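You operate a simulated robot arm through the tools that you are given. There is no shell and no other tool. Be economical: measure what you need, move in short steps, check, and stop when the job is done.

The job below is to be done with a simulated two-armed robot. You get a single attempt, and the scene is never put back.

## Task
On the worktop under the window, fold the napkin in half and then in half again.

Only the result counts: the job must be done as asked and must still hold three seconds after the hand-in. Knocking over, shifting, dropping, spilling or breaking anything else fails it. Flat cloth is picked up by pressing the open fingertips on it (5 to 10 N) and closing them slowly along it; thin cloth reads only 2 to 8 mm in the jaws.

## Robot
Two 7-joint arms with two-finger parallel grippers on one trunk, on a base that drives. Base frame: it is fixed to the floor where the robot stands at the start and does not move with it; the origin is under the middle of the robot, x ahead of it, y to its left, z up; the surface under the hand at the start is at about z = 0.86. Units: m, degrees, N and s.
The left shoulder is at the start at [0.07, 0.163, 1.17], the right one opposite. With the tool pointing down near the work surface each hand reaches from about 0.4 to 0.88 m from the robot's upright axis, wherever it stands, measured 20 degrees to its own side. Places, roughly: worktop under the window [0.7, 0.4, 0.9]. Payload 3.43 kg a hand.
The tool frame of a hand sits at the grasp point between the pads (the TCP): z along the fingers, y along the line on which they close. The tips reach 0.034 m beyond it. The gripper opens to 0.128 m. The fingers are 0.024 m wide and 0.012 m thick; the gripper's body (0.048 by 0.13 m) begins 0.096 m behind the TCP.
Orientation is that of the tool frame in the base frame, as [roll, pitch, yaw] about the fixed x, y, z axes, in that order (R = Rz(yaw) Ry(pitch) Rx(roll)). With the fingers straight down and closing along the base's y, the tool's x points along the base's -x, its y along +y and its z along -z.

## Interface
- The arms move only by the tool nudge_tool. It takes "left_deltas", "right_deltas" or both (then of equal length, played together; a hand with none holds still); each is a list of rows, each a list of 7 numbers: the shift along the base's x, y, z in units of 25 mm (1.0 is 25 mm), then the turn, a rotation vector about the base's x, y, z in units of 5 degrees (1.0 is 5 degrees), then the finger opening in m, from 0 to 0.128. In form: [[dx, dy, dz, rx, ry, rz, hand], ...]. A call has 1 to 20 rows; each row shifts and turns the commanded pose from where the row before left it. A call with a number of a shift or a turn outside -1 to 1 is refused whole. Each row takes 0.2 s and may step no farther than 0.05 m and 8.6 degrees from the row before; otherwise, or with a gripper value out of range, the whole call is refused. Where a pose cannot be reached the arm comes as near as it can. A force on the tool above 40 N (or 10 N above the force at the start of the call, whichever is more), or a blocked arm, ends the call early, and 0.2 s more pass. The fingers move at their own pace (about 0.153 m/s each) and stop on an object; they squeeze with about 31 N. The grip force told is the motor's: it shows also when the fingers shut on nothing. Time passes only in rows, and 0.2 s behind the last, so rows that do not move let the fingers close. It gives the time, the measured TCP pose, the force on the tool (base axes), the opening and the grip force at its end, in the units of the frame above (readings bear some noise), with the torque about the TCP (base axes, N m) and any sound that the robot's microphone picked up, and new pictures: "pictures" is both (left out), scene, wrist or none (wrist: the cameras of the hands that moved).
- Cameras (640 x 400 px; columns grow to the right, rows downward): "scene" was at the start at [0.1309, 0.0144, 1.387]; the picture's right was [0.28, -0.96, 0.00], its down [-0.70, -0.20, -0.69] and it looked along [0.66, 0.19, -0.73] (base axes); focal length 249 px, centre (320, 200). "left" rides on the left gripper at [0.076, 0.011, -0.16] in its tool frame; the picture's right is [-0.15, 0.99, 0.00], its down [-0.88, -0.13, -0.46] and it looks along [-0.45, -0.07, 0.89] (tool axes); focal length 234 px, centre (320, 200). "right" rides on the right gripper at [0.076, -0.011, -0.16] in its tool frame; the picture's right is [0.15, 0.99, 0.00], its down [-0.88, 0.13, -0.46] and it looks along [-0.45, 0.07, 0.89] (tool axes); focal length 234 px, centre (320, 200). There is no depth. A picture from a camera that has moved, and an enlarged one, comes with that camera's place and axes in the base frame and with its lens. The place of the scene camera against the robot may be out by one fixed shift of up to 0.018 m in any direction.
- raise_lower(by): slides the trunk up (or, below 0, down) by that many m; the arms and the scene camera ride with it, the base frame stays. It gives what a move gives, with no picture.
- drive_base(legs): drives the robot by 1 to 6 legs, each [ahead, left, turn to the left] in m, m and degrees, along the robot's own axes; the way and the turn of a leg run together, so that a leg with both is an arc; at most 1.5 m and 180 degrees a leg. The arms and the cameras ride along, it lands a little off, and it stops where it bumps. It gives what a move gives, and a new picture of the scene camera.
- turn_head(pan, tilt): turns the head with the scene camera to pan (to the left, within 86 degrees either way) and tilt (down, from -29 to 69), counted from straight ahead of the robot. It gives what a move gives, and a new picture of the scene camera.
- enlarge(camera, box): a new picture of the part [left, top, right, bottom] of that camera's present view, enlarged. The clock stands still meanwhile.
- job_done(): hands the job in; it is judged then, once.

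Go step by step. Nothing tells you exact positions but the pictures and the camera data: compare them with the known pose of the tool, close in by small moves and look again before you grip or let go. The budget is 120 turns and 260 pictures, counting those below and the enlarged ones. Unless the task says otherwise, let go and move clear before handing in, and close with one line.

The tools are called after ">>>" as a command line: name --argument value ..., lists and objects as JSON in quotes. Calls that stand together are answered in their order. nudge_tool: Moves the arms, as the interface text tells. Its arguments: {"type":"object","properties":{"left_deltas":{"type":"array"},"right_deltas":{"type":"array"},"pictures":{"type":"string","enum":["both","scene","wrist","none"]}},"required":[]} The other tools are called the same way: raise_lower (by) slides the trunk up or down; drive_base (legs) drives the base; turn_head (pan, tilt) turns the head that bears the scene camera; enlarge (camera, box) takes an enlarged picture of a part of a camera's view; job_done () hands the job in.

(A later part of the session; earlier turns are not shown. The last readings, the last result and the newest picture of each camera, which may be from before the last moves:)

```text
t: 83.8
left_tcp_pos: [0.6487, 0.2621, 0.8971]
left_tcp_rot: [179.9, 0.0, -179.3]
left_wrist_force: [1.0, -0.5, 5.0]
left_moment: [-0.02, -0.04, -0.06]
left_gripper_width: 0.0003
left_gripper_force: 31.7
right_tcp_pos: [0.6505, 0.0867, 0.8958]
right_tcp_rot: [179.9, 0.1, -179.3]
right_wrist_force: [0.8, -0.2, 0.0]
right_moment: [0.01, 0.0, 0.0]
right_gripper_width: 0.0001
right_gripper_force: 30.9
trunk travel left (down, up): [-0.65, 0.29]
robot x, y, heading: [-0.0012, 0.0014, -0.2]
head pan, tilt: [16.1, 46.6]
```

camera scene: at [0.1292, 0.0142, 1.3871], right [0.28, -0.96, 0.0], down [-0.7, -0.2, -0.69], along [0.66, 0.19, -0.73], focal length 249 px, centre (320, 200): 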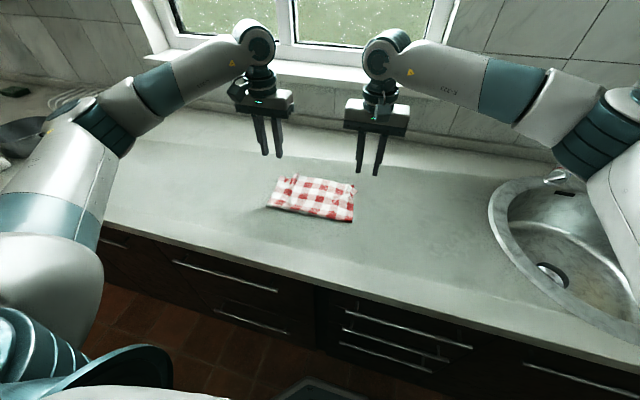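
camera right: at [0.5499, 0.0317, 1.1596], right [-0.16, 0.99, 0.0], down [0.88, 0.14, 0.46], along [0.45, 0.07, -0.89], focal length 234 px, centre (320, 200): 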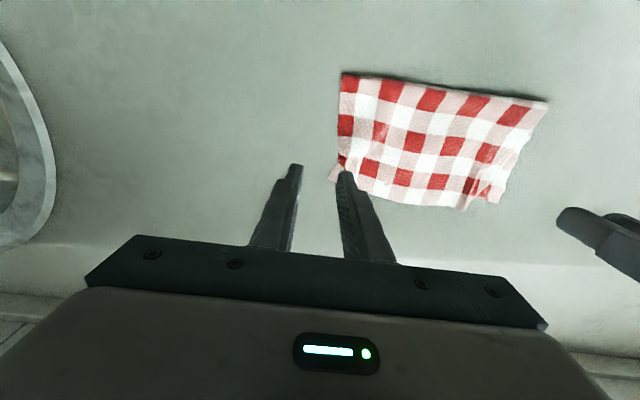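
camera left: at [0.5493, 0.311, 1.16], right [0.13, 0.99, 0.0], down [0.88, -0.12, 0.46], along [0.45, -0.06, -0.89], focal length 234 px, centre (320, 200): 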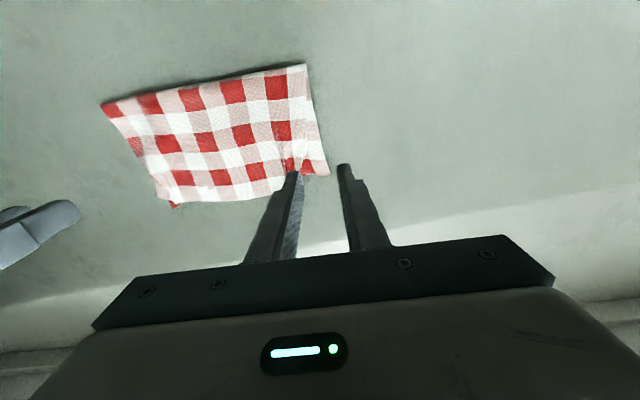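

>>> nudge_tool --left_deltas '[[0, 0.2, 0, 0, 0, 0, 0], [0, 0.2, 0, 0, 0, 0, 0], [0, 0.2, 0, 0, 0, 0, 0], [0, 0.2, 0, 0, 0, 0, 0], [0, 0, 0.4, 0, 0, 0, 0], [0, 0, 0.9, 0, 0, 0, 0], [0, 0, 0.9, 0, 0, 0, 0], [0, 0.5, 0.9, 0, 0, 0, 0], [0, 0.5, 0.9, 0, 0, 0, 0]]' --right_deltas '[[0, 0, -0.07, 0, 0, 0, 0], [0, -0.2, 0, 0, 0, 0, 0], [0, -0.2, 0, 0, 0, 0, 0], [0, -0.2, 0, 0, 0, 0, 0], [0, -0.2, 0, 0, 0, 0, 0], [0, 0, 0.9, 0, 0, 0, 0], [0, 0, 0.9, 0, 0, 0, 0], [0, -0.5, 0.9, 0, 0, 0, 0], [0, -0.9, 0.9, 0, 0, 0, 0]]'

>>> enlarge --camera "scene" --box '[240, 150, 368, 230]'

```text
t: 85.8
left_tcp_pos: [0.6483, 0.3071, 0.998]
left_tcp_rot: [179.9, 0.1, -179.3]
left_wrist_force: [0.1, 0.4, -0.5]
left_moment: [-0.01, -0.03, 0.0]
left_gripper_width: 0.0
left_gripper_force: 30.6
right_tcp_pos: [0.6497, 0.0284, 0.9855]
right_tcp_rot: [180.0, 0.1, -179.2]
right_wrist_force: [-0.3, -0.2, 0.1]
right_moment: [0.05, -0.01, 0.01]
right_gripper_width: 0.0001
right_gripper_force: 31.5
trunk travel left (down, up): [-0.65, 0.29]
robot x, y, heading: [0.0026, 0.0009, -0.1]
head pan, tilt: [16.1, 46.6]
camera scene: at [0.1299, 0.0131, 1.387], right [0.28, -0.96, 0.0], down [-0.7, -0.2, -0.69], along [0.66, 0.19, -0.73], focal length 249 px, centre (320, 200)
camera right: at [0.5738, 0.0169, 1.1442], right [-0.16, 0.99, 0.0], down [0.88, 0.14, 0.46], along [0.45, 0.07, -0.89], focal length 234 px, centre (320, 200)
camera left: at [0.5712, 0.3174, 1.1566], right [0.13, 0.99, 0.0], down [0.88, -0.12, 0.46], along [0.45, -0.06, -0.89], focal length 234 px, centre (320, 200)
```

scene: 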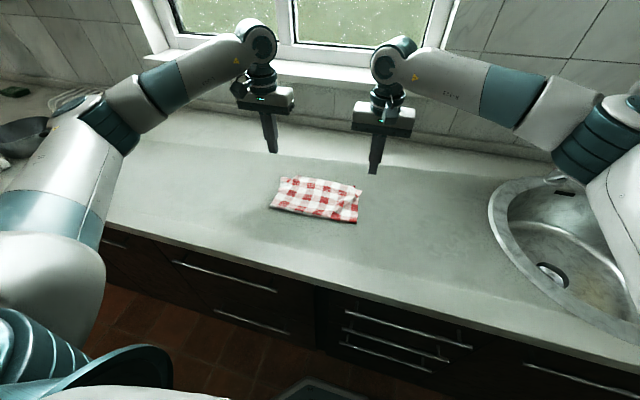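
right: 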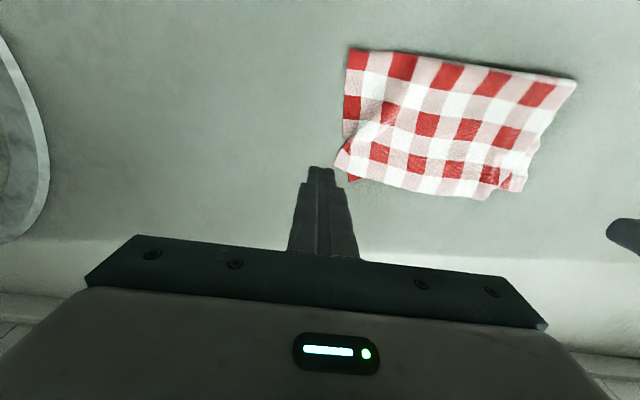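
left: 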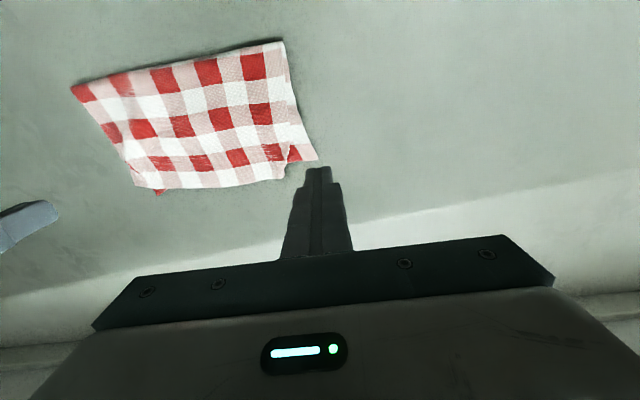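

```text
5.00 times, centred on (304, 190) of scene
camera zoom: at [0.1299, 0.0131, 1.387], right [0.28, -0.96, 0.0], down [-0.7, -0.2, -0.69], along [0.66, 0.19, -0.73], focal length 1247 px, centre (400, 250)
```

zoom: 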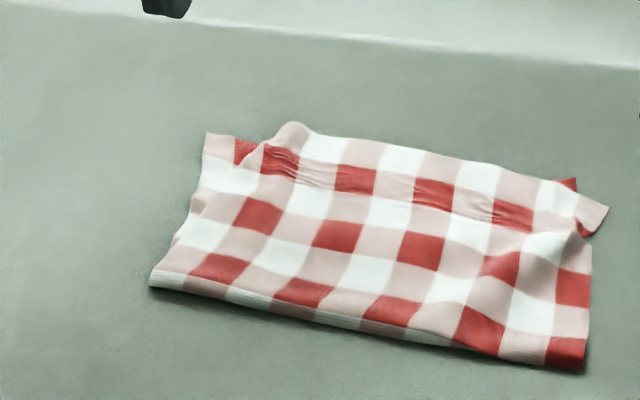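

The folded rectangle spans x 0.53 to 0.67 and y 0.045 to 0.295. For the second fold I pinch both layers at the middle of the left edge (0.594, 0.291) with the left hand and move the right hand away.

>>> nudge_tool --left_deltas '[[-0.54, -0.24, -0.8, 0, 0, 0.34, 0.022], [-0.54, -0.24, -0.9, 0, 0, 0.34, 0.022], [-0.54, -0.24, -0.9, 0, 0, 0.34, 0.022], [-0.54, -0.24, -0.9, 0, 0, 0.34, 0.022], [0, 0, 0, 0, 0, 0, 0.022]]' --right_deltas '[[-0.5, -0.9, 0.5, 0, 0, 0, 0.02], [-0.5, -0.9, 0.5, 0, 0, 0, 0.02], [-0.5, -0.9, 0.3, 0, 0, 0, 0.02], [-0.5, -0.9, 0, 0, 0, 0, 0.02], [0, -0.9, 0, 0, 0, 0, 0.02]]' --pictures "both"

>>> enlarge --camera "left" --box '[160, 60, 448, 240]'

```text
t: 87.0
left_tcp_pos: [0.5943, 0.2833, 0.9071]
left_tcp_rot: [180.0, -0.2, -172.3]
left_wrist_force: [-0.4, 0.1, 0.7]
left_moment: [0.01, -0.01, 0.04]
left_gripper_width: 0.0221
left_gripper_force: 0.1
right_tcp_pos: [0.6009, -0.0819, 1.0159]
right_tcp_rot: [180.0, 0.0, -179.3]
right_wrist_force: [0.5, -0.8, 0.1]
right_moment: [0.01, 0.0, -0.03]
right_gripper_width: 0.0197
right_gripper_force: 0.0
trunk travel left (down, up): [-0.65, 0.29]
robot x, y, heading: [-0.001, -0.002, -0.1]
head pan, tilt: [16.1, 46.6]
camera scene: at [0.1311, 0.0133, 1.387], right [0.28, -0.96, 0.0], down [-0.7, -0.2, -0.69], along [0.66, 0.19, -0.73], focal length 249 px, centre (320, 200)
camera right: at [0.5243, -0.0947, 1.1748], right [-0.16, 0.99, 0.0], down [0.88, 0.14, 0.46], along [0.45, 0.07, -0.89], focal length 234 px, centre (320, 200)
camera left: at [0.5167, 0.2847, 1.0662], right [0.02, 1.0, 0.0], down [0.89, -0.01, 0.46], along [0.46, -0.01, -0.89], focal length 234 px, centre (320, 200)
```

scene: 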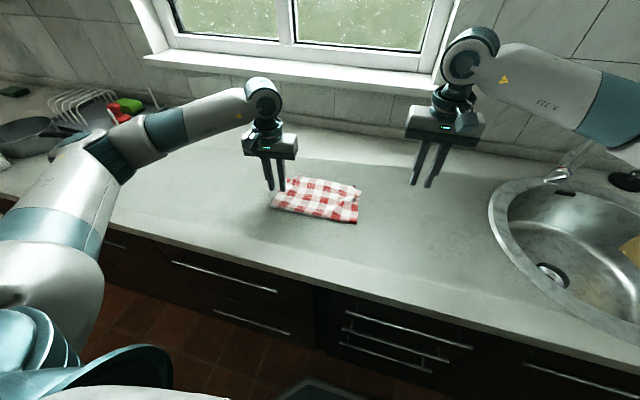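
right: 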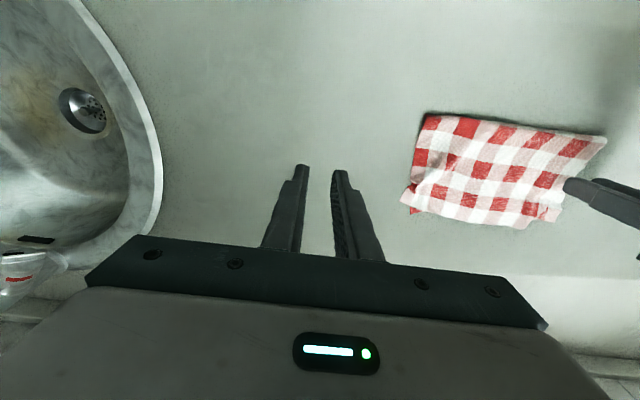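
left: 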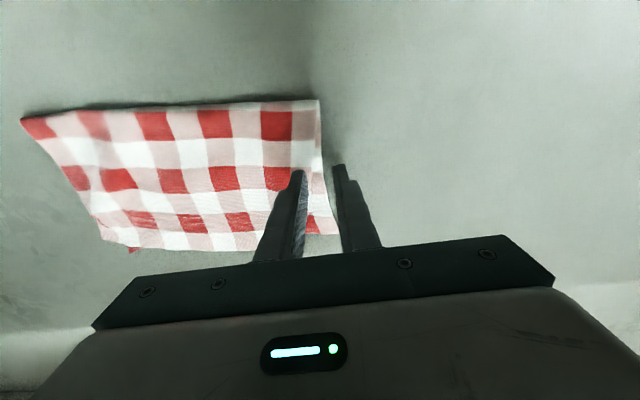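

```text
2.22 times, centred on (304, 150) of left
camera zoom: at [0.5167, 0.2847, 1.0662], right [0.02, 1.0, 0.0], down [0.89, -0.01, 0.46], along [0.46, -0.01, -0.89], focal length 520 px, centre (356, 311)
```

zoom: 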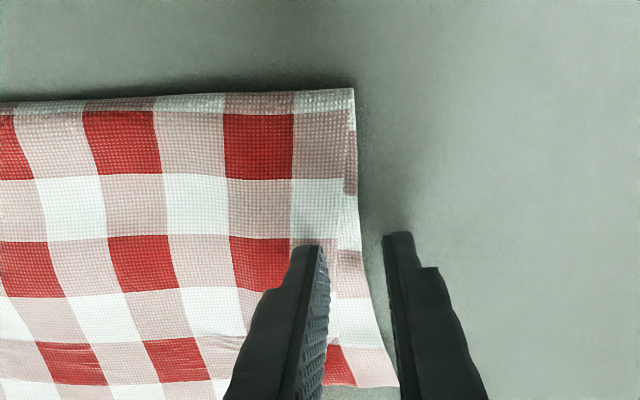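

The fingers straddle the edge neatly. I descend to contact.

>>> nudge_tool --left_deltas '[[0, 0, -0.2, 0, 0, 0, 0.022], [0, 0, -0.15, 0, 0, 0, 0.022], [0, 0, -0.08, 0, 0, 0, 0.022], [0, 0, 0, 0, 0, 0, 0.022]]' --pictures "none"

```text
t: 88.0
left_tcp_pos: [0.5945, 0.2846, 0.8968]
left_tcp_rot: [180.0, 0.0, -172.5]
left_wrist_force: [0.1, 0.4, 0.6]
left_moment: [0.0, -0.01, -0.01]
left_gripper_width: 0.0221
left_gripper_force: 0.2
right_tcp_pos: [0.6001, -0.0816, 1.0159]
right_tcp_rot: [179.9, 0.0, -179.3]
right_wrist_force: [-0.4, -0.3, 0.1]
right_moment: [-0.01, -0.03, -0.01]
right_gripper_width: 0.02
right_gripper_force: 0.0
trunk travel left (down, up): [-0.65, 0.29]
robot x, y, heading: [0.0005, 0.0014, 0.1]
head pan, tilt: [16.1, 46.6]
```

>>> nudge_tool --left_deltas '[[0, 0, -0.07, 0, 0, 0, 0.022], [0, 0, 0, 0, 0, 0, 0.022]]' --pictures "none"

```text
t: 88.6
left_tcp_pos: [0.5952, 0.2833, 0.8961]
left_tcp_rot: [-180.0, 0.2, -172.5]
left_wrist_force: [0.4, 0.6, 6.5]
left_moment: [-0.05, -0.03, 0.01]
left_gripper_width: 0.0216
left_gripper_force: 0.0
right_tcp_pos: [0.6002, -0.0822, 1.0159]
right_tcp_rot: [180.0, 0.1, -179.3]
right_wrist_force: [0.4, -0.1, -0.9]
right_moment: [0.0, 0.03, 0.0]
right_gripper_width: 0.0199
right_gripper_force: 0.0
trunk travel left (down, up): [-0.65, 0.29]
robot x, y, heading: [0.0018, -0.0009, 0.0]
head pan, tilt: [16.1, 46.6]
```

>>> nudge_tool --left_deltas '[[0, 0, -0.02, 0, 0, 0, 0.022], [0, 0, 0, 0, 0, 0, 0.02], [0, 0, 0, 0, 0, 0, 0.018], [0, 0, 0, 0, 0, 0, 0.016], [0, 0, 0, 0, 0, 0, 0.014], [0, 0, 0, 0, 0, 0, 0.012], [0, 0, 0, 0, 0, 0, 0.01], [0, 0, 0, 0, 0, 0, 0.008], [0, 0, 0, 0, 0, 0, 0.006], [0, 0, 0, 0, 0, 0, 0.004], [0, 0, 0, 0, 0, 0, 0.002], [0, 0, 0, 0, 0, 0, 0], [0, 0, 0, 0, 0, 0, 0]]' --pictures "none"

>>> enlarge --camera "left" --box '[160, 60, 448, 240]'

```text
t: 91.4
left_tcp_pos: [0.5943, 0.2828, 0.895]
left_tcp_rot: [-180.0, 0.0, -172.6]
left_wrist_force: [0.3, -1.7, 14.3]
left_moment: [-0.08, -0.03, -0.01]
left_gripper_width: 0.0014
left_gripper_force: 31.2
right_tcp_pos: [0.599, -0.0827, 1.0164]
right_tcp_rot: [180.0, 0.1, -179.4]
right_wrist_force: [0.6, 0.6, 1.1]
right_moment: [-0.01, 0.0, 0.0]
right_gripper_width: 0.02
right_gripper_force: 0.0
trunk travel left (down, up): [-0.65, 0.29]
robot x, y, heading: [0.0003, 0.0006, -0.0]
head pan, tilt: [16.1, 46.6]
```

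```text
2.22 times, centred on (304, 150) of left
camera zoom: at [0.5158, 0.2841, 1.0544], right [0.02, 1.0, 0.0], down [0.89, -0.01, 0.46], along [0.46, -0.01, -0.89], focal length 520 px, centre (356, 311)
```

zoom: 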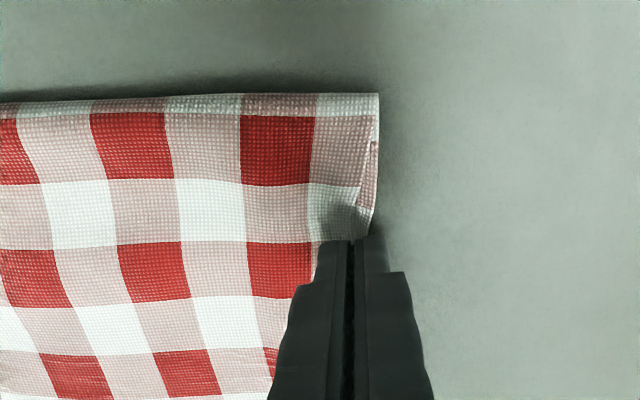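

>>> nudge_tool --left_deltas '[[0, 0, 0.5, 0, 0, 0, 0], [0, -0.2, 0.5, 0, 0, 0, 0], [0, -0.2, 0.5, 0, 0, 0, 0], [0, -0.2, 0.3, 0, 0, 0, 0]]' --pictures "wrist"

>>> enlarge --camera "scene" --box '[240, 150, 368, 230]'

>>> enlarge --camera "left" --box '[160, 80, 448, 260]'

```text
t: 92.4
left_tcp_pos: [0.5952, 0.2683, 0.94]
left_tcp_rot: [180.0, 0.0, -172.4]
left_wrist_force: [-0.2, -0.6, -0.9]
left_moment: [0.05, 0.02, 0.0]
left_gripper_width: 0.0011
left_gripper_force: 31.0
right_tcp_pos: [0.5998, -0.0811, 1.0165]
right_tcp_rot: [-180.0, 0.1, -179.3]
right_wrist_force: [-0.4, 0.4, -0.2]
right_moment: [0.03, -0.01, -0.02]
right_gripper_width: 0.0201
right_gripper_force: 0.1
trunk travel left (down, up): [-0.65, 0.29]
robot x, y, heading: [-0.0009, -0.0, -0.1]
head pan, tilt: [16.1, 46.6]
camera left: at [0.5173, 0.2692, 1.0982], right [0.02, 1.0, 0.0], down [0.89, -0.01, 0.46], along [0.46, -0.01, -0.89], focal length 234 px, centre (320, 200)
```

left: 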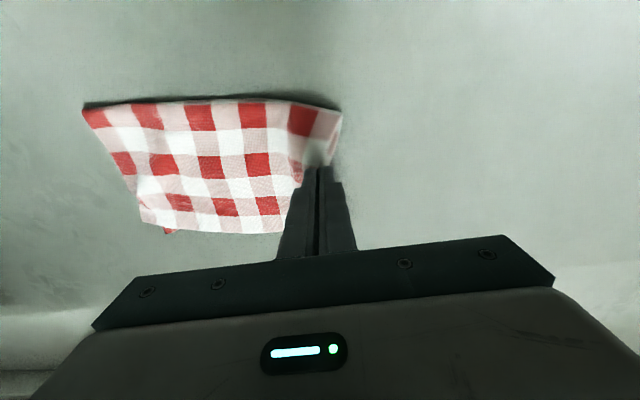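

```text
5.00 times, centred on (304, 190) of scene
camera zoom: at [0.1308, 0.014, 1.387], right [0.28, -0.96, 0.0], down [-0.7, -0.2, -0.69], along [0.66, 0.19, -0.73], focal length 1247 px, centre (400, 250)
```

zoom: 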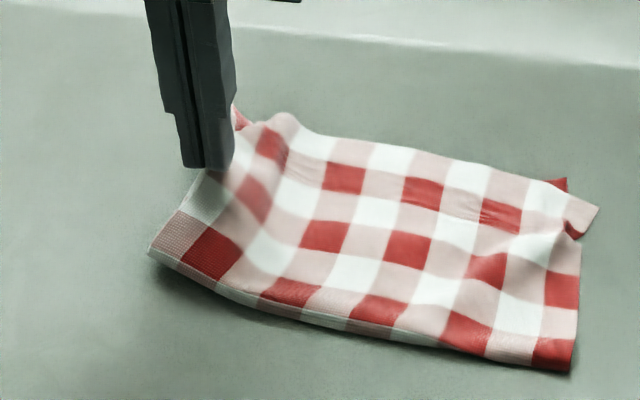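

```text
2.22 times, centred on (304, 170) of left
camera zoom: at [0.5173, 0.2692, 1.0982], right [0.02, 1.0, 0.0], down [0.89, -0.01, 0.46], along [0.46, -0.01, -0.89], focal length 520 px, centre (356, 267)
```

zoom: 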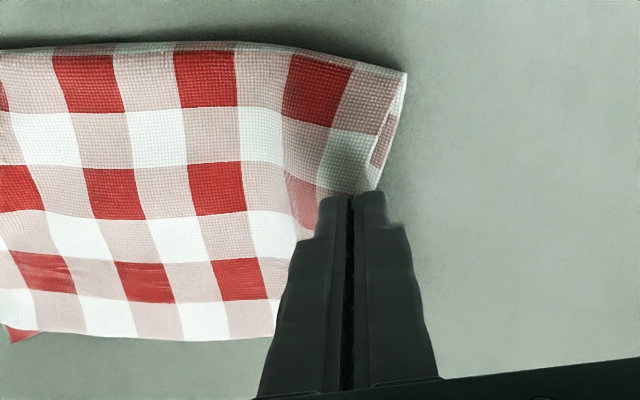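

Both layers came up together. I carry the left edge over in an arc onto the right edge.

>>> nudge_tool --left_deltas '[[0.03, -0.76, 0.8, 0, 0, 0, 0], [0.03, -0.76, 0.8, 0, 0, 0, 0], [0.03, -0.8, 0.3, 0, 0, 0, 0], [0.03, -0.8, 0.3, 0, 0, 0, 0], [0.03, -0.8, 0, 0, 0, 0, 0], [0.03, -0.8, 0, 0, 0, 0, 0], [0.03, -0.8, -0.4, 0, 0, 0, 0], [0.03, -0.8, -0.4, 0, 0, 0, 0], [0.03, -0.6, -0.7, 0, 0, 0, 0], [0.03, -0.6, -0.7, 0, 0, 0, 0], [0.03, -0.4, -0.5, 0, 0, 0, 0], [0.03, -0.3, -0.5, 0, 0, 0, 0], [0, 0, 0, 0, 0, 0, 0]]'

>>> enlarge --camera "scene" --box '[256, 150, 384, 230]'

>>> enlarge --camera "right" --box '[352, 60, 640, 240]'

```text
t: 95.2
left_tcp_pos: [0.6052, 0.0621, 0.9143]
left_tcp_rot: [-180.0, 0.1, -172.5]
left_wrist_force: [0.3, 0.5, -0.3]
left_moment: [0.0, 0.01, 0.0]
left_gripper_width: 0.0012
left_gripper_force: 30.6
right_tcp_pos: [0.6004, -0.081, 1.0168]
right_tcp_rot: [180.0, 0.0, -179.2]
right_wrist_force: [0.0, -0.9, 0.4]
right_moment: [0.01, -0.05, -0.02]
right_gripper_width: 0.02
right_gripper_force: 0.1
trunk travel left (down, up): [-0.65, 0.29]
robot x, y, heading: [0.0018, -0.0021, 0.1]
head pan, tilt: [16.1, 46.6]
camera scene: at [0.1308, 0.0145, 1.387], right [0.28, -0.96, 0.0], down [-0.7, -0.2, -0.69], along [0.66, 0.19, -0.73], focal length 249 px, centre (320, 200)
camera left: at [0.5266, 0.063, 1.0735], right [0.02, 1.0, 0.0], down [0.89, -0.01, 0.46], along [0.46, -0.01, -0.89], focal length 234 px, centre (320, 200)
```

scene: 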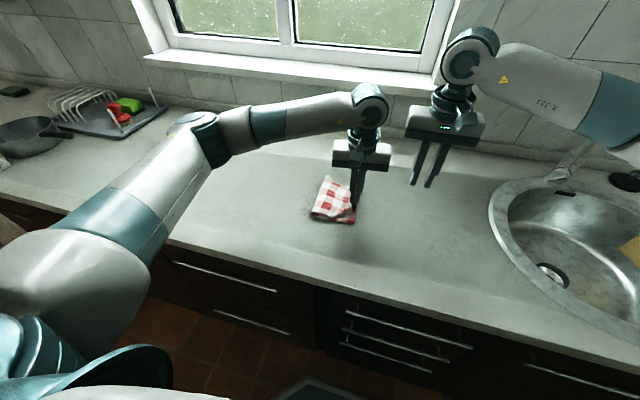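
left: 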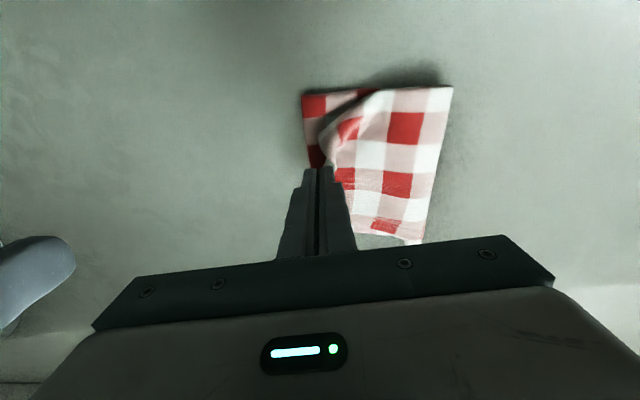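

```text
5.00 times, centred on (320, 190) of scene
camera zoom: at [0.1308, 0.0145, 1.387], right [0.28, -0.96, 0.0], down [-0.7, -0.2, -0.69], along [0.66, 0.19, -0.73], focal length 1247 px, centre (320, 250)
```

zoom: 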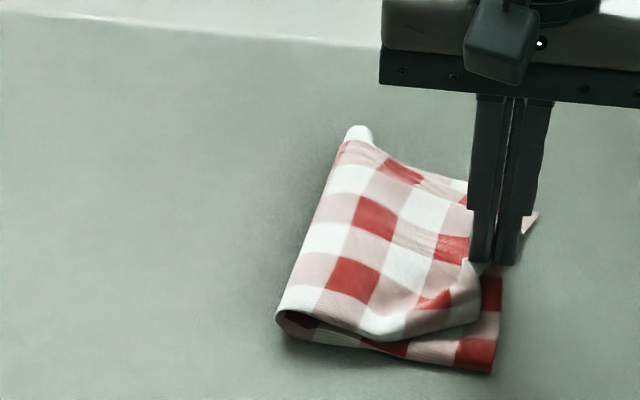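

```text
2.22 times, centred on (496, 150) of right
camera zoom: at [0.5241, -0.0936, 1.175], right [-0.16, 0.99, 0.0], down [0.88, 0.14, 0.46], along [0.45, 0.07, -0.89], focal length 520 px, centre (-71, 311)
```

zoom: 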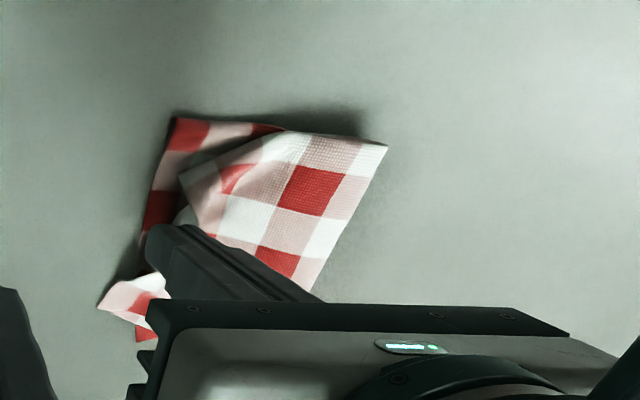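

Nearly there, though the near corner of the moving half lags a little. I move slightly further, lower and release, then look.

>>> nudge_tool --left_deltas '[[0, -0.2, -0.2, 0, 0, 0, 0], [0, -0.15, -0.25, 0, 0, 0, 0], [0, 0, 0, 0, 0, 0, 0.005], [0, 0, 0, 0, 0, 0, 0.012], [0, 0, 0, 0, 0, 0, 0.02], [0, 0, 0, 0, 0, 0, 0.02], [0, 0, 0.5, 0, 0, 0, 0.02], [0, 0, 0.9, 0, 0, 0, 0.02], [0, 0.5, 0.9, 0, 0, 0, 0.02], [0, 0.9, 0.9, 0, 0, 0, 0.02], [0, 0.9, 0.9, 0, 0, 0, 0.02], [0, 0.9, 0, 0, 0, 0, 0.02]]'

>>> enlarge --camera "scene" --box '[272, 150, 400, 230]'

>>> enlarge --camera "right" --box '[352, 60, 640, 240]'

```text
t: 97.8
left_tcp_pos: [0.6053, 0.1343, 1.0073]
left_tcp_rot: [-179.9, 0.0, -172.6]
left_wrist_force: [0.1, 0.0, 0.2]
left_moment: [-0.02, -0.02, 0.0]
left_gripper_width: 0.0201
left_gripper_force: 0.0
right_tcp_pos: [0.5996, -0.0812, 1.0159]
right_tcp_rot: [-179.9, 0.0, -179.3]
right_wrist_force: [0.0, 1.1, 0.8]
right_moment: [-0.01, -0.01, -0.04]
right_gripper_width: 0.02
right_gripper_force: 0.0
trunk travel left (down, up): [-0.65, 0.29]
robot x, y, heading: [0.0005, 0.0015, 0.0]
head pan, tilt: [16.1, 46.6]
camera scene: at [0.1311, 0.0155, 1.3869], right [0.28, -0.96, 0.0], down [-0.7, -0.2, -0.69], along [0.66, 0.19, -0.73], focal length 249 px, centre (320, 200)
camera left: at [0.5275, 0.1354, 1.1657], right [0.02, 1.0, 0.0], down [0.89, -0.01, 0.46], along [0.46, -0.01, -0.89], focal length 234 px, centre (320, 200)
```

scene: 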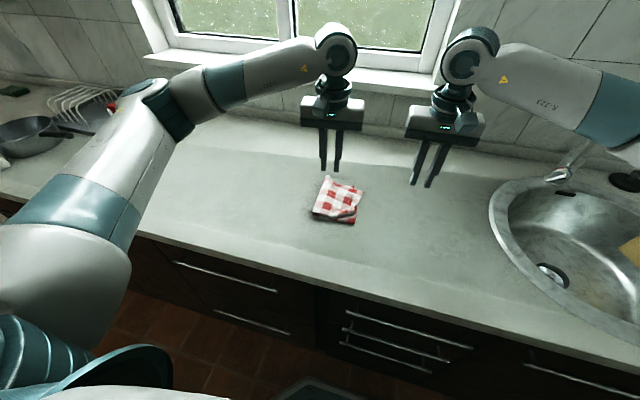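
left: 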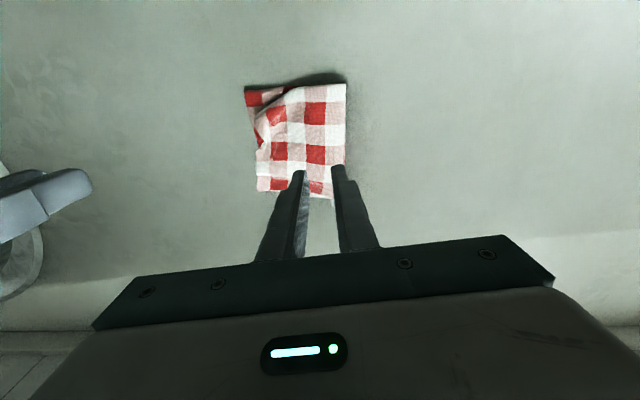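

```text
5.00 times, centred on (336, 190) of scene
camera zoom: at [0.1311, 0.0155, 1.3869], right [0.28, -0.96, 0.0], down [-0.7, -0.2, -0.69], along [0.66, 0.19, -0.73], focal length 1247 px, centre (240, 250)
```

zoom: 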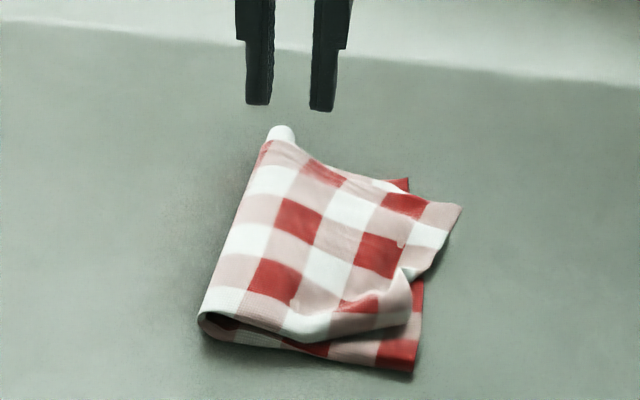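

```text
2.22 times, centred on (496, 150) of right
camera zoom: at [0.5243, -0.0928, 1.175], right [-0.16, 0.99, 0.0], down [0.88, 0.14, 0.46], along [0.45, 0.07, -0.89], focal length 520 px, centre (-71, 311)
```

zoom: 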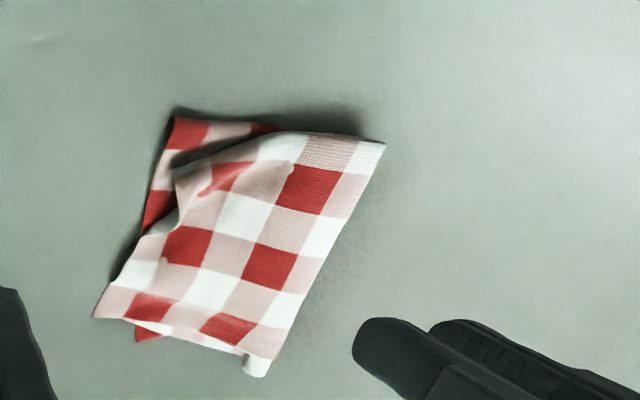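

Very close; only the near corner of the top half is about 25 mm short. I press lightly near it with closed fingertips and stroke it towards its place.

>>> nudge_tool --left_deltas '[[-0.2, -0.65, -0.7, 0, 0, 0, 0], [-0.2, -0.65, -0.8, 0, 0, 0, 0], [-0.2, -0.65, -0.8, 0, 0, 0, 0], [-0.2, -0.62, -0.8, 0, 0, 0, 0], [0, 0, -0.7, 0, 0, 0, 0], [0, 0, -0.25, 0, 0, 0, 0], [0, 0, -0.1, 0, 0, 0, 0], [0, 0, -0.08, 0, 0, 0, 0], [0, 0, 0, 0, 0, 0, 0]]' --pictures "wrist"

```text
t: 99.8
left_tcp_pos: [0.5845, 0.0709, 0.9005]
left_tcp_rot: [180.0, 0.0, -172.5]
left_wrist_force: [-0.3, 0.2, 0.4]
left_moment: [0.02, -0.01, 0.01]
left_gripper_width: 0.0002
left_gripper_force: 31.0
right_tcp_pos: [0.6005, -0.0808, 1.0163]
right_tcp_rot: [-180.0, 0.1, -179.3]
right_wrist_force: [-0.9, -0.6, -0.4]
right_moment: [0.03, 0.01, 0.0]
right_gripper_width: 0.02
right_gripper_force: 0.0
trunk travel left (down, up): [-0.65, 0.29]
robot x, y, heading: [-0.0034, -0.0009, 0.3]
head pan, tilt: [16.1, 46.6]
camera left: at [0.5066, 0.0713, 1.0594], right [0.02, 1.0, 0.0], down [0.89, -0.01, 0.46], along [0.46, -0.01, -0.89], focal length 234 px, centre (320, 200)
```

left: 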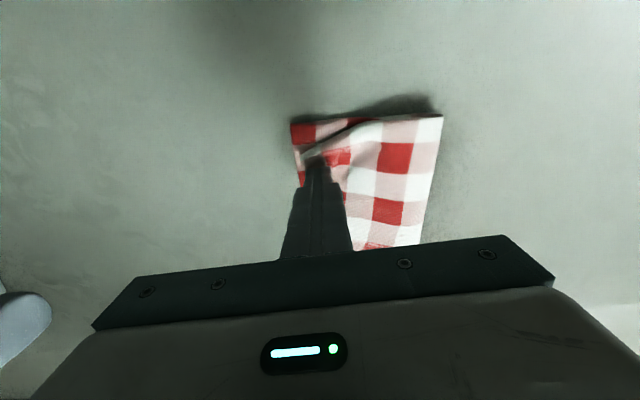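

>>> nudge_tool --left_deltas '[[0, 0, -0.07, 0, 0, 0, 0], [0, 0, -0.05, 0, 0, 0, 0], [0, 0, 0, 0, 0, 0, 0]]' --pictures "none"

```text
t: 100.6
left_tcp_pos: [0.5841, 0.0705, 0.8983]
left_tcp_rot: [180.0, -0.1, -172.5]
left_wrist_force: [0.5, -0.5, -0.2]
left_moment: [0.03, -0.03, 0.0]
left_gripper_width: 0.0
left_gripper_force: 31.4
right_tcp_pos: [0.6008, -0.0823, 1.0161]
right_tcp_rot: [-179.9, 0.1, -179.2]
right_wrist_force: [0.0, 0.3, -0.8]
right_moment: [0.0, 0.01, -0.01]
right_gripper_width: 0.0201
right_gripper_force: 0.1
trunk travel left (down, up): [-0.65, 0.29]
robot x, y, heading: [0.0015, -0.0014, -0.0]
head pan, tilt: [16.1, 46.6]
```

>>> nudge_tool --left_deltas '[[0, 0, -0.05, 0, 0, 0, 0], [-0.2, -0.06, -0.02, 0, 0, 0, 0], [-0.2, -0.06, 0, 0, 0, 0, 0], [-0.2, -0.06, 0, 0, 0, 0, 0], [-0.2, -0.06, 0, 0, 0, 0, 0], [-0.2, -0.06, 0, 0, 0, 0, 0], [0, 0, 0, 0, 0, 0, 0]]' --pictures "none"

>>> enlarge --camera "right" --box '[352, 60, 640, 240]'

```text
t: 102.2
left_tcp_pos: [0.5596, 0.0629, 0.8956]
left_tcp_rot: [179.9, 0.0, -172.5]
left_wrist_force: [1.1, 0.8, 8.3]
left_moment: [0.02, -0.11, 0.02]
left_gripper_width: 0.0
left_gripper_force: 30.8
right_tcp_pos: [0.6001, -0.0814, 1.0167]
right_tcp_rot: [-179.9, 0.1, -179.3]
right_wrist_force: [0.5, -0.3, -0.2]
right_moment: [0.02, 0.0, 0.0]
right_gripper_width: 0.02
right_gripper_force: 0.0
trunk travel left (down, up): [-0.65, 0.29]
robot x, y, heading: [-0.0006, 0.0002, -0.1]
head pan, tilt: [16.1, 46.6]
```

```text
2.22 times, centred on (496, 150) of right
camera zoom: at [0.5238, -0.0938, 1.1752], right [-0.16, 0.99, 0.0], down [0.88, 0.14, 0.46], along [0.45, 0.07, -0.89], focal length 520 px, centre (-71, 311)
```

zoom: 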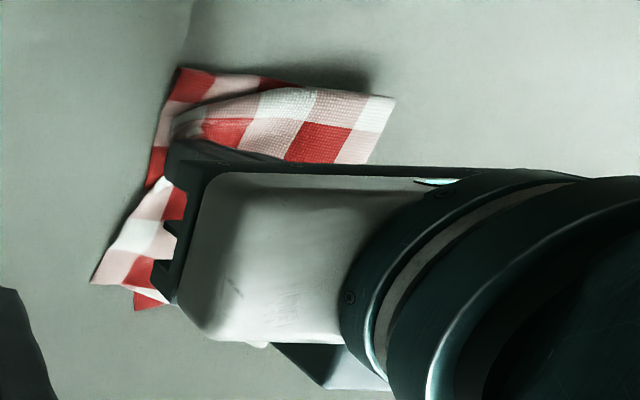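

The press moved the whole stack together, so that doesn't work. I lift off and look again; a gentle pinch of the raised corner should do better.

>>> nudge_tool --left_deltas '[[0, 0, 0.7, 0, 0, 0, 0], [0, 0, 0.9, 0, 0, 0, 0], [0.3, 0.5, 0.9, 0, 0, 0, 0.02], [0.3, 0.9, 0.9, 0, 0, 0, 0.03], [0, 0.9, 0.9, 0, 0, 0, 0.03]]' --right_deltas '[[0, 0, 0, 0, 0, 0, 0.03], [0, 0, 0, 0, 0, 0, 0.03], [0, 0, 0, 0, 0, 0, 0.03], [0, 0, 0, 0, 0, 0, 0.03], [-0.3, 0, 0, 0, 0, 0, 0.03]]' --pictures "both"

>>> enlarge --camera "scene" --box '[272, 160, 400, 240]'

>>> enlarge --camera "right" --box '[352, 30, 640, 210]'

```text
t: 103.4
left_tcp_pos: [0.573, 0.1206, 1.0046]
left_tcp_rot: [180.0, 0.1, -172.5]
left_wrist_force: [-0.6, 0.5, 0.2]
left_moment: [-0.03, -0.03, -0.01]
left_gripper_width: 0.0299
left_gripper_force: 0.1
right_tcp_pos: [0.592, -0.0807, 1.0171]
right_tcp_rot: [-179.9, 0.2, -179.3]
right_wrist_force: [0.7, -0.1, -0.2]
right_moment: [-0.05, 0.0, -0.02]
right_gripper_width: 0.03
right_gripper_force: 0.1
trunk travel left (down, up): [-0.65, 0.29]
robot x, y, heading: [-0.0009, 0.001, 0.2]
head pan, tilt: [16.1, 46.6]
camera scene: at [0.1301, 0.0149, 1.387], right [0.28, -0.96, 0.0], down [-0.7, -0.2, -0.69], along [0.66, 0.19, -0.73], focal length 249 px, centre (320, 200)
camera right: at [0.5159, -0.0933, 1.1766], right [-0.16, 0.99, 0.0], down [0.88, 0.14, 0.46], along [0.45, 0.07, -0.89], focal length 234 px, centre (320, 200)
camera left: at [0.4954, 0.1227, 1.1634], right [0.02, 1.0, 0.0], down [0.89, -0.01, 0.46], along [0.46, -0.01, -0.89], focal length 234 px, centre (320, 200)
```

scene: 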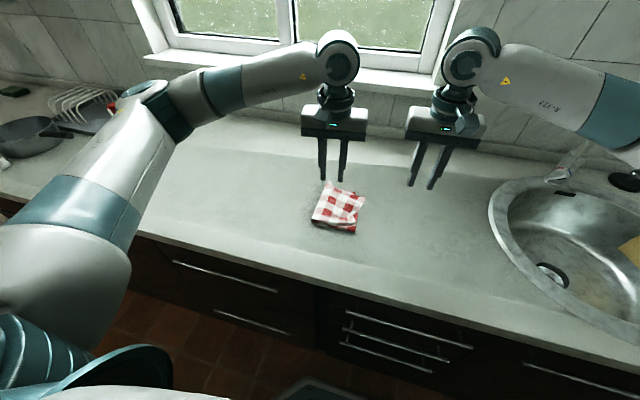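
right: 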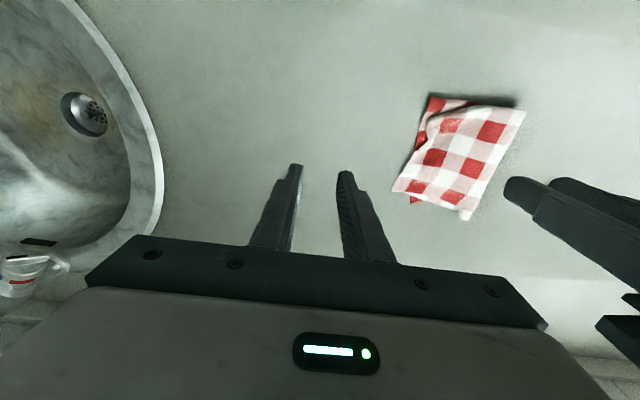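
left: 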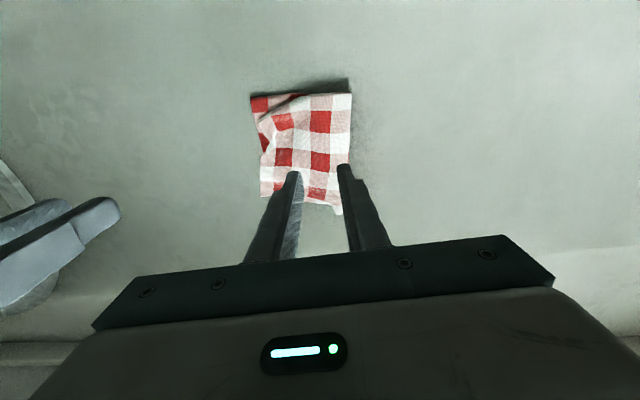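

```text
5.00 times, centred on (336, 200) of scene
camera zoom: at [0.1301, 0.0149, 1.387], right [0.28, -0.96, 0.0], down [-0.7, -0.2, -0.69], along [0.66, 0.19, -0.73], focal length 1247 px, centre (240, 200)
```

zoom: 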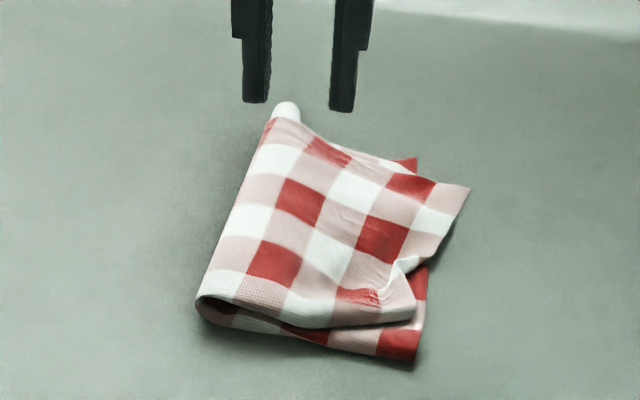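

```text
2.22 times, centred on (496, 120) of right
camera zoom: at [0.5159, -0.0933, 1.1766], right [-0.16, 0.99, 0.0], down [0.88, 0.14, 0.46], along [0.45, 0.07, -0.89], focal length 520 px, centre (-71, 378)
```

zoom: 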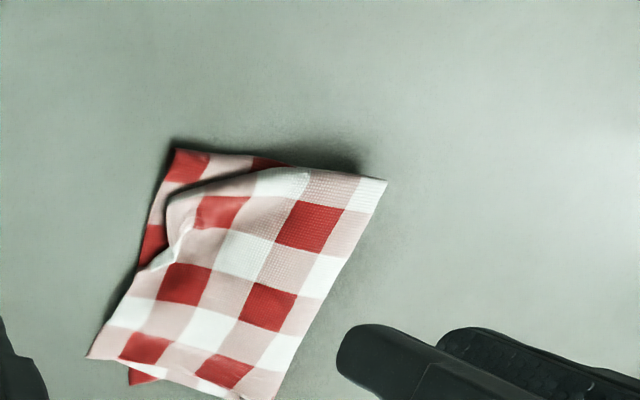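

Now the lag is only about 20 mm, at the near-right corner. I pinch that corner lightly with the left hand and pull it into line.

>>> nudge_tool --left_deltas '[[-0.24, -0.58, -0.7, 0, 0, 0, 0.018], [-0.24, -0.58, -0.8, 0, 0, 0, 0.018], [-0.24, -0.58, -0.8, 0, 0, 0, 0.018], [-0.24, -0.58, -0.8, 0, 0, 0, 0.018], [0, 0, -0.8, 0, 0, 0, 0.018], [0, 0, -0.25, 0, 0, 0, 0.018], [0, 0, -0.1, 0, 0, 0, 0.018], [0, 0, 0, 0, 0, 0, 0.018]]' --pictures "wrist"

>>> enlarge --camera "left" --box '[208, 60, 464, 220]'

```text
t: 105.2
left_tcp_pos: [0.5507, 0.0617, 0.8964]
left_tcp_rot: [-179.9, 0.0, -172.5]
left_wrist_force: [-0.7, -0.2, 2.3]
left_moment: [-0.02, 0.07, -0.01]
left_gripper_width: 0.0179
left_gripper_force: 0.0
right_tcp_pos: [0.5929, -0.0816, 1.0175]
right_tcp_rot: [180.0, 0.1, -179.3]
right_wrist_force: [0.4, 0.2, 0.4]
right_moment: [-0.03, 0.0, 0.0]
right_gripper_width: 0.0299
right_gripper_force: 0.0
trunk travel left (down, up): [-0.65, 0.29]
robot x, y, heading: [-0.0008, 0.002, -0.1]
head pan, tilt: [16.1, 46.6]
camera left: at [0.4733, 0.0621, 1.0556], right [0.02, 1.0, 0.0], down [0.89, -0.01, 0.46], along [0.46, -0.01, -0.89], focal length 234 px, centre (320, 200)
```

left: 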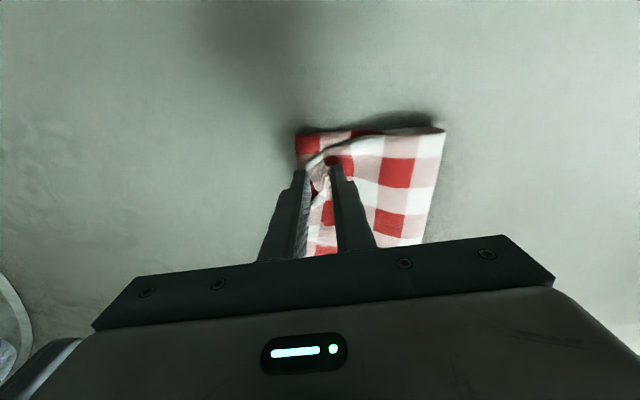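

```text
2.50 times, centred on (336, 140) of left
camera zoom: at [0.4733, 0.0621, 1.0556], right [0.02, 1.0, 0.0], down [0.89, -0.01, 0.46], along [0.46, -0.01, -0.89], focal length 585 px, centre (280, 350)
```

zoom: 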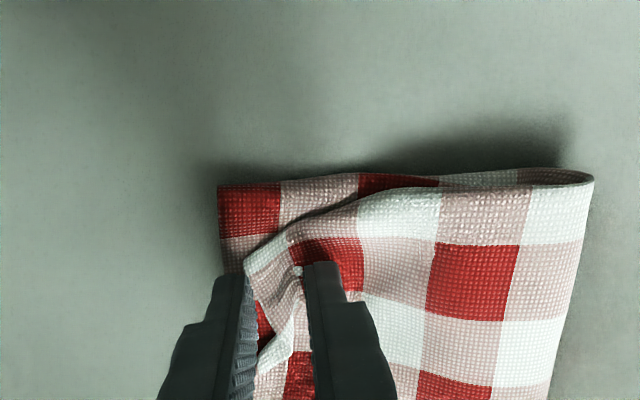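

The outer finger is at the very corner, so I shift 6 mm inward before closing lightly.

>>> nudge_tool --left_deltas '[[0, 0, 0.3, 0, 0, 0, 0.018], [0, 0.26, 0, 0, 0, 0, 0.018], [0, 0, -0.3, 0, 0, 0, 0.018], [0, 0, 0, 0, 0, 0, 0.016], [0, 0, 0, 0, 0, 0, 0.014], [0, 0, 0, 0, 0, 0, 0.012], [0, 0, 0, 0, 0, 0, 0.01], [0, 0, 0, 0, 0, 0, 0.008], [0, 0, 0, 0, 0, 0, 0.006], [0, 0, 0, 0, 0, 0, 0.004], [0, 0, 0, 0, 0, 0, 0.002], [0, 0, 0, 0, 0, 0, 0], [0, 0, 0, 0, 0, 0, 0], [0, 0, 0.3, 0, 0, 0, 0], [0, 0, 0.3, 0, 0, 0, 0]]' --pictures "wrist"

>>> enlarge --camera "left" --box '[208, 60, 464, 220]'

>>> enlarge --camera "right" --box '[352, 30, 640, 210]'

```text
t: 108.4
left_tcp_pos: [0.551, 0.068, 0.9132]
left_tcp_rot: [-180.0, 0.1, -172.4]
left_wrist_force: [0.4, -0.5, -0.9]
left_moment: [0.03, 0.01, 0.02]
left_gripper_width: 0.002
left_gripper_force: 31.3
right_tcp_pos: [0.5931, -0.0815, 1.0169]
right_tcp_rot: [-179.9, 0.1, -179.3]
right_wrist_force: [-0.8, 0.5, 0.1]
right_moment: [0.03, 0.01, 0.0]
right_gripper_width: 0.03
right_gripper_force: 0.1
trunk travel left (down, up): [-0.65, 0.29]
robot x, y, heading: [0.0002, 0.0003, 0.0]
head pan, tilt: [16.1, 46.6]
camera left: at [0.4728, 0.0698, 1.0718], right [0.02, 1.0, 0.0], down [0.89, -0.01, 0.46], along [0.46, -0.01, -0.89], focal length 234 px, centre (320, 200)
```

left: 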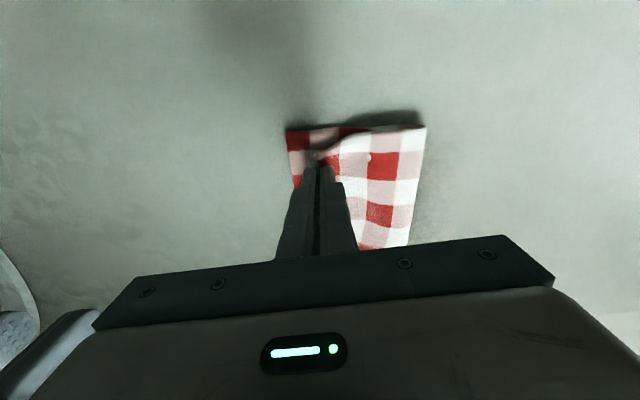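

```text
2.50 times, centred on (336, 140) of left
camera zoom: at [0.4728, 0.0698, 1.0718], right [0.02, 1.0, 0.0], down [0.89, -0.01, 0.46], along [0.46, -0.01, -0.89], focal length 585 px, centre (280, 350)
```

zoom: 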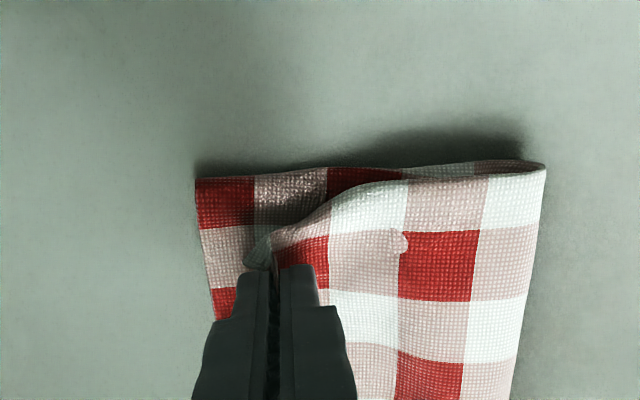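

```text
2.22 times, centred on (496, 120) of right
camera zoom: at [0.5167, -0.0937, 1.1761], right [-0.16, 0.99, 0.0], down [0.88, 0.14, 0.46], along [0.45, 0.07, -0.89], focal length 520 px, centre (-71, 378)
```

zoom: 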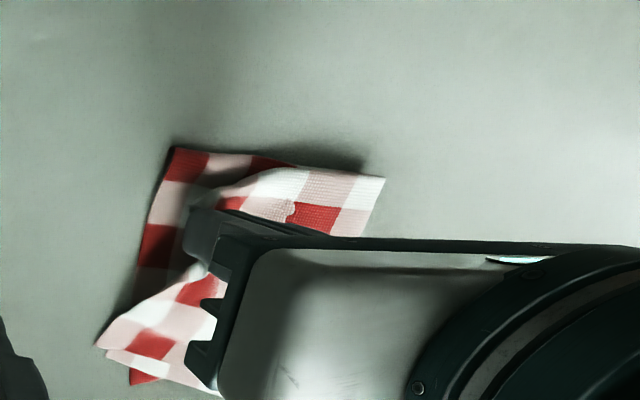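

Only the top half is held. I move its corner about 28 mm nearer and 12 mm to the right, lower and release.

>>> nudge_tool --left_deltas '[[-0.3, -0.12, 0.2, 0, 0, 0, 0], [-0.3, -0.12, 0, 0, 0, 0, 0], [-0.3, -0.12, 0, 0, 0, 0, 0], [-0.25, -0.14, 0, 0, 0, 0, 0], [0, 0, -0.35, 0, 0, 0, 0], [0, 0, -0.3, 0, 0, 0, 0], [0, 0, 0, 0, 0, 0, 0.005], [0, 0, 0, 0, 0, 0, 0.012], [0, 0, 0, 0, 0, 0, 0.02], [0, 0, 0, 0, 0, 0, 0.02], [0, 0, 0.5, 0, 0, 0, 0.02], [0, 0, 0.9, 0, 0, 0, 0.02], [0, 0.5, 0.9, 0, 0, 0, 0.02], [0, 0.9, 0.9, 0, 0, 0, 0.02], [0, 0.9, 0.9, 0, 0, 0, 0.02], [0, 0.9, 0, 0, 0, 0, 0.02], [0, 0.9, 0, 0, 0, 0, 0.02]]'

>>> enlarge --camera "scene" --box '[272, 160, 400, 240]'

>>> enlarge --camera "right" --box '[352, 50, 640, 230]'

```text
t: 112.0
left_tcp_pos: [0.5223, 0.1573, 1.0044]
left_tcp_rot: [-180.0, -0.1, -172.5]
left_wrist_force: [-0.3, 0.6, -0.4]
left_moment: [-0.02, 0.01, -0.04]
left_gripper_width: 0.02
left_gripper_force: 0.1
right_tcp_pos: [0.5919, -0.0809, 1.0171]
right_tcp_rot: [-179.9, 0.1, -179.3]
right_wrist_force: [-0.1, -0.4, -0.3]
right_moment: [0.02, -0.02, -0.02]
right_gripper_width: 0.03
right_gripper_force: 0.1
trunk travel left (down, up): [-0.65, 0.29]
robot x, y, heading: [-0.0004, 0.0013, 0.0]
head pan, tilt: [16.1, 46.6]
camera scene: at [0.1305, 0.0153, 1.387], right [0.28, -0.96, 0.0], down [-0.7, -0.2, -0.69], along [0.66, 0.19, -0.73], focal length 249 px, centre (320, 200)
camera left: at [0.4436, 0.1593, 1.1634], right [0.02, 1.0, 0.0], down [0.89, -0.01, 0.46], along [0.46, -0.01, -0.89], focal length 234 px, centre (320, 200)
```

scene: 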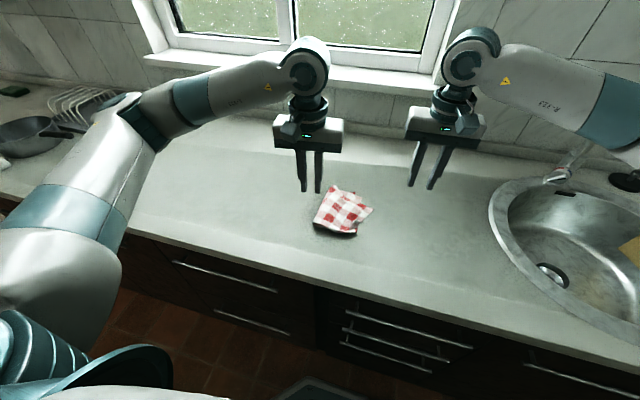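
left: 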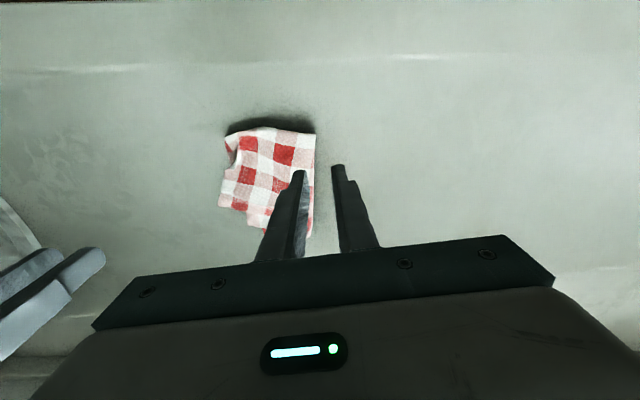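

```text
5.00 times, centred on (336, 200) of scene
camera zoom: at [0.1305, 0.0153, 1.387], right [0.28, -0.96, 0.0], down [-0.7, -0.2, -0.69], along [0.66, 0.19, -0.73], focal length 1247 px, centre (240, 200)
```

zoom: 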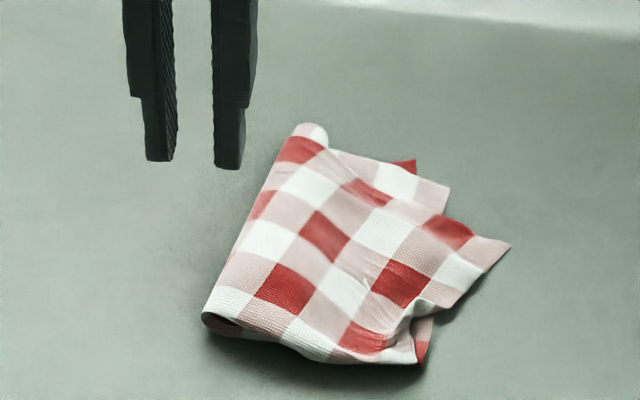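

```text
2.22 times, centred on (496, 140) of right
camera zoom: at [0.5164, -0.0929, 1.1763], right [-0.16, 0.99, 0.0], down [0.88, 0.14, 0.46], along [0.45, 0.07, -0.89], focal length 520 px, centre (-71, 333)
```

zoom: 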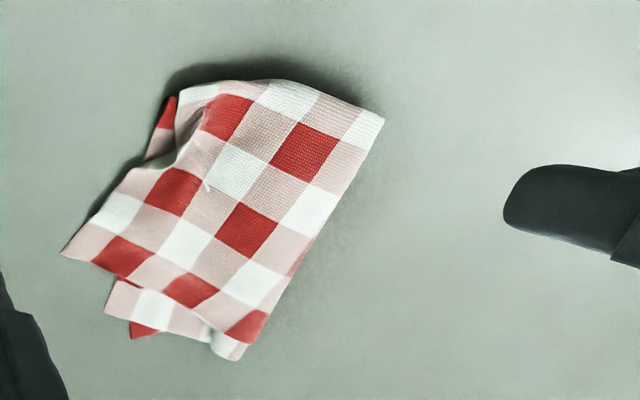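

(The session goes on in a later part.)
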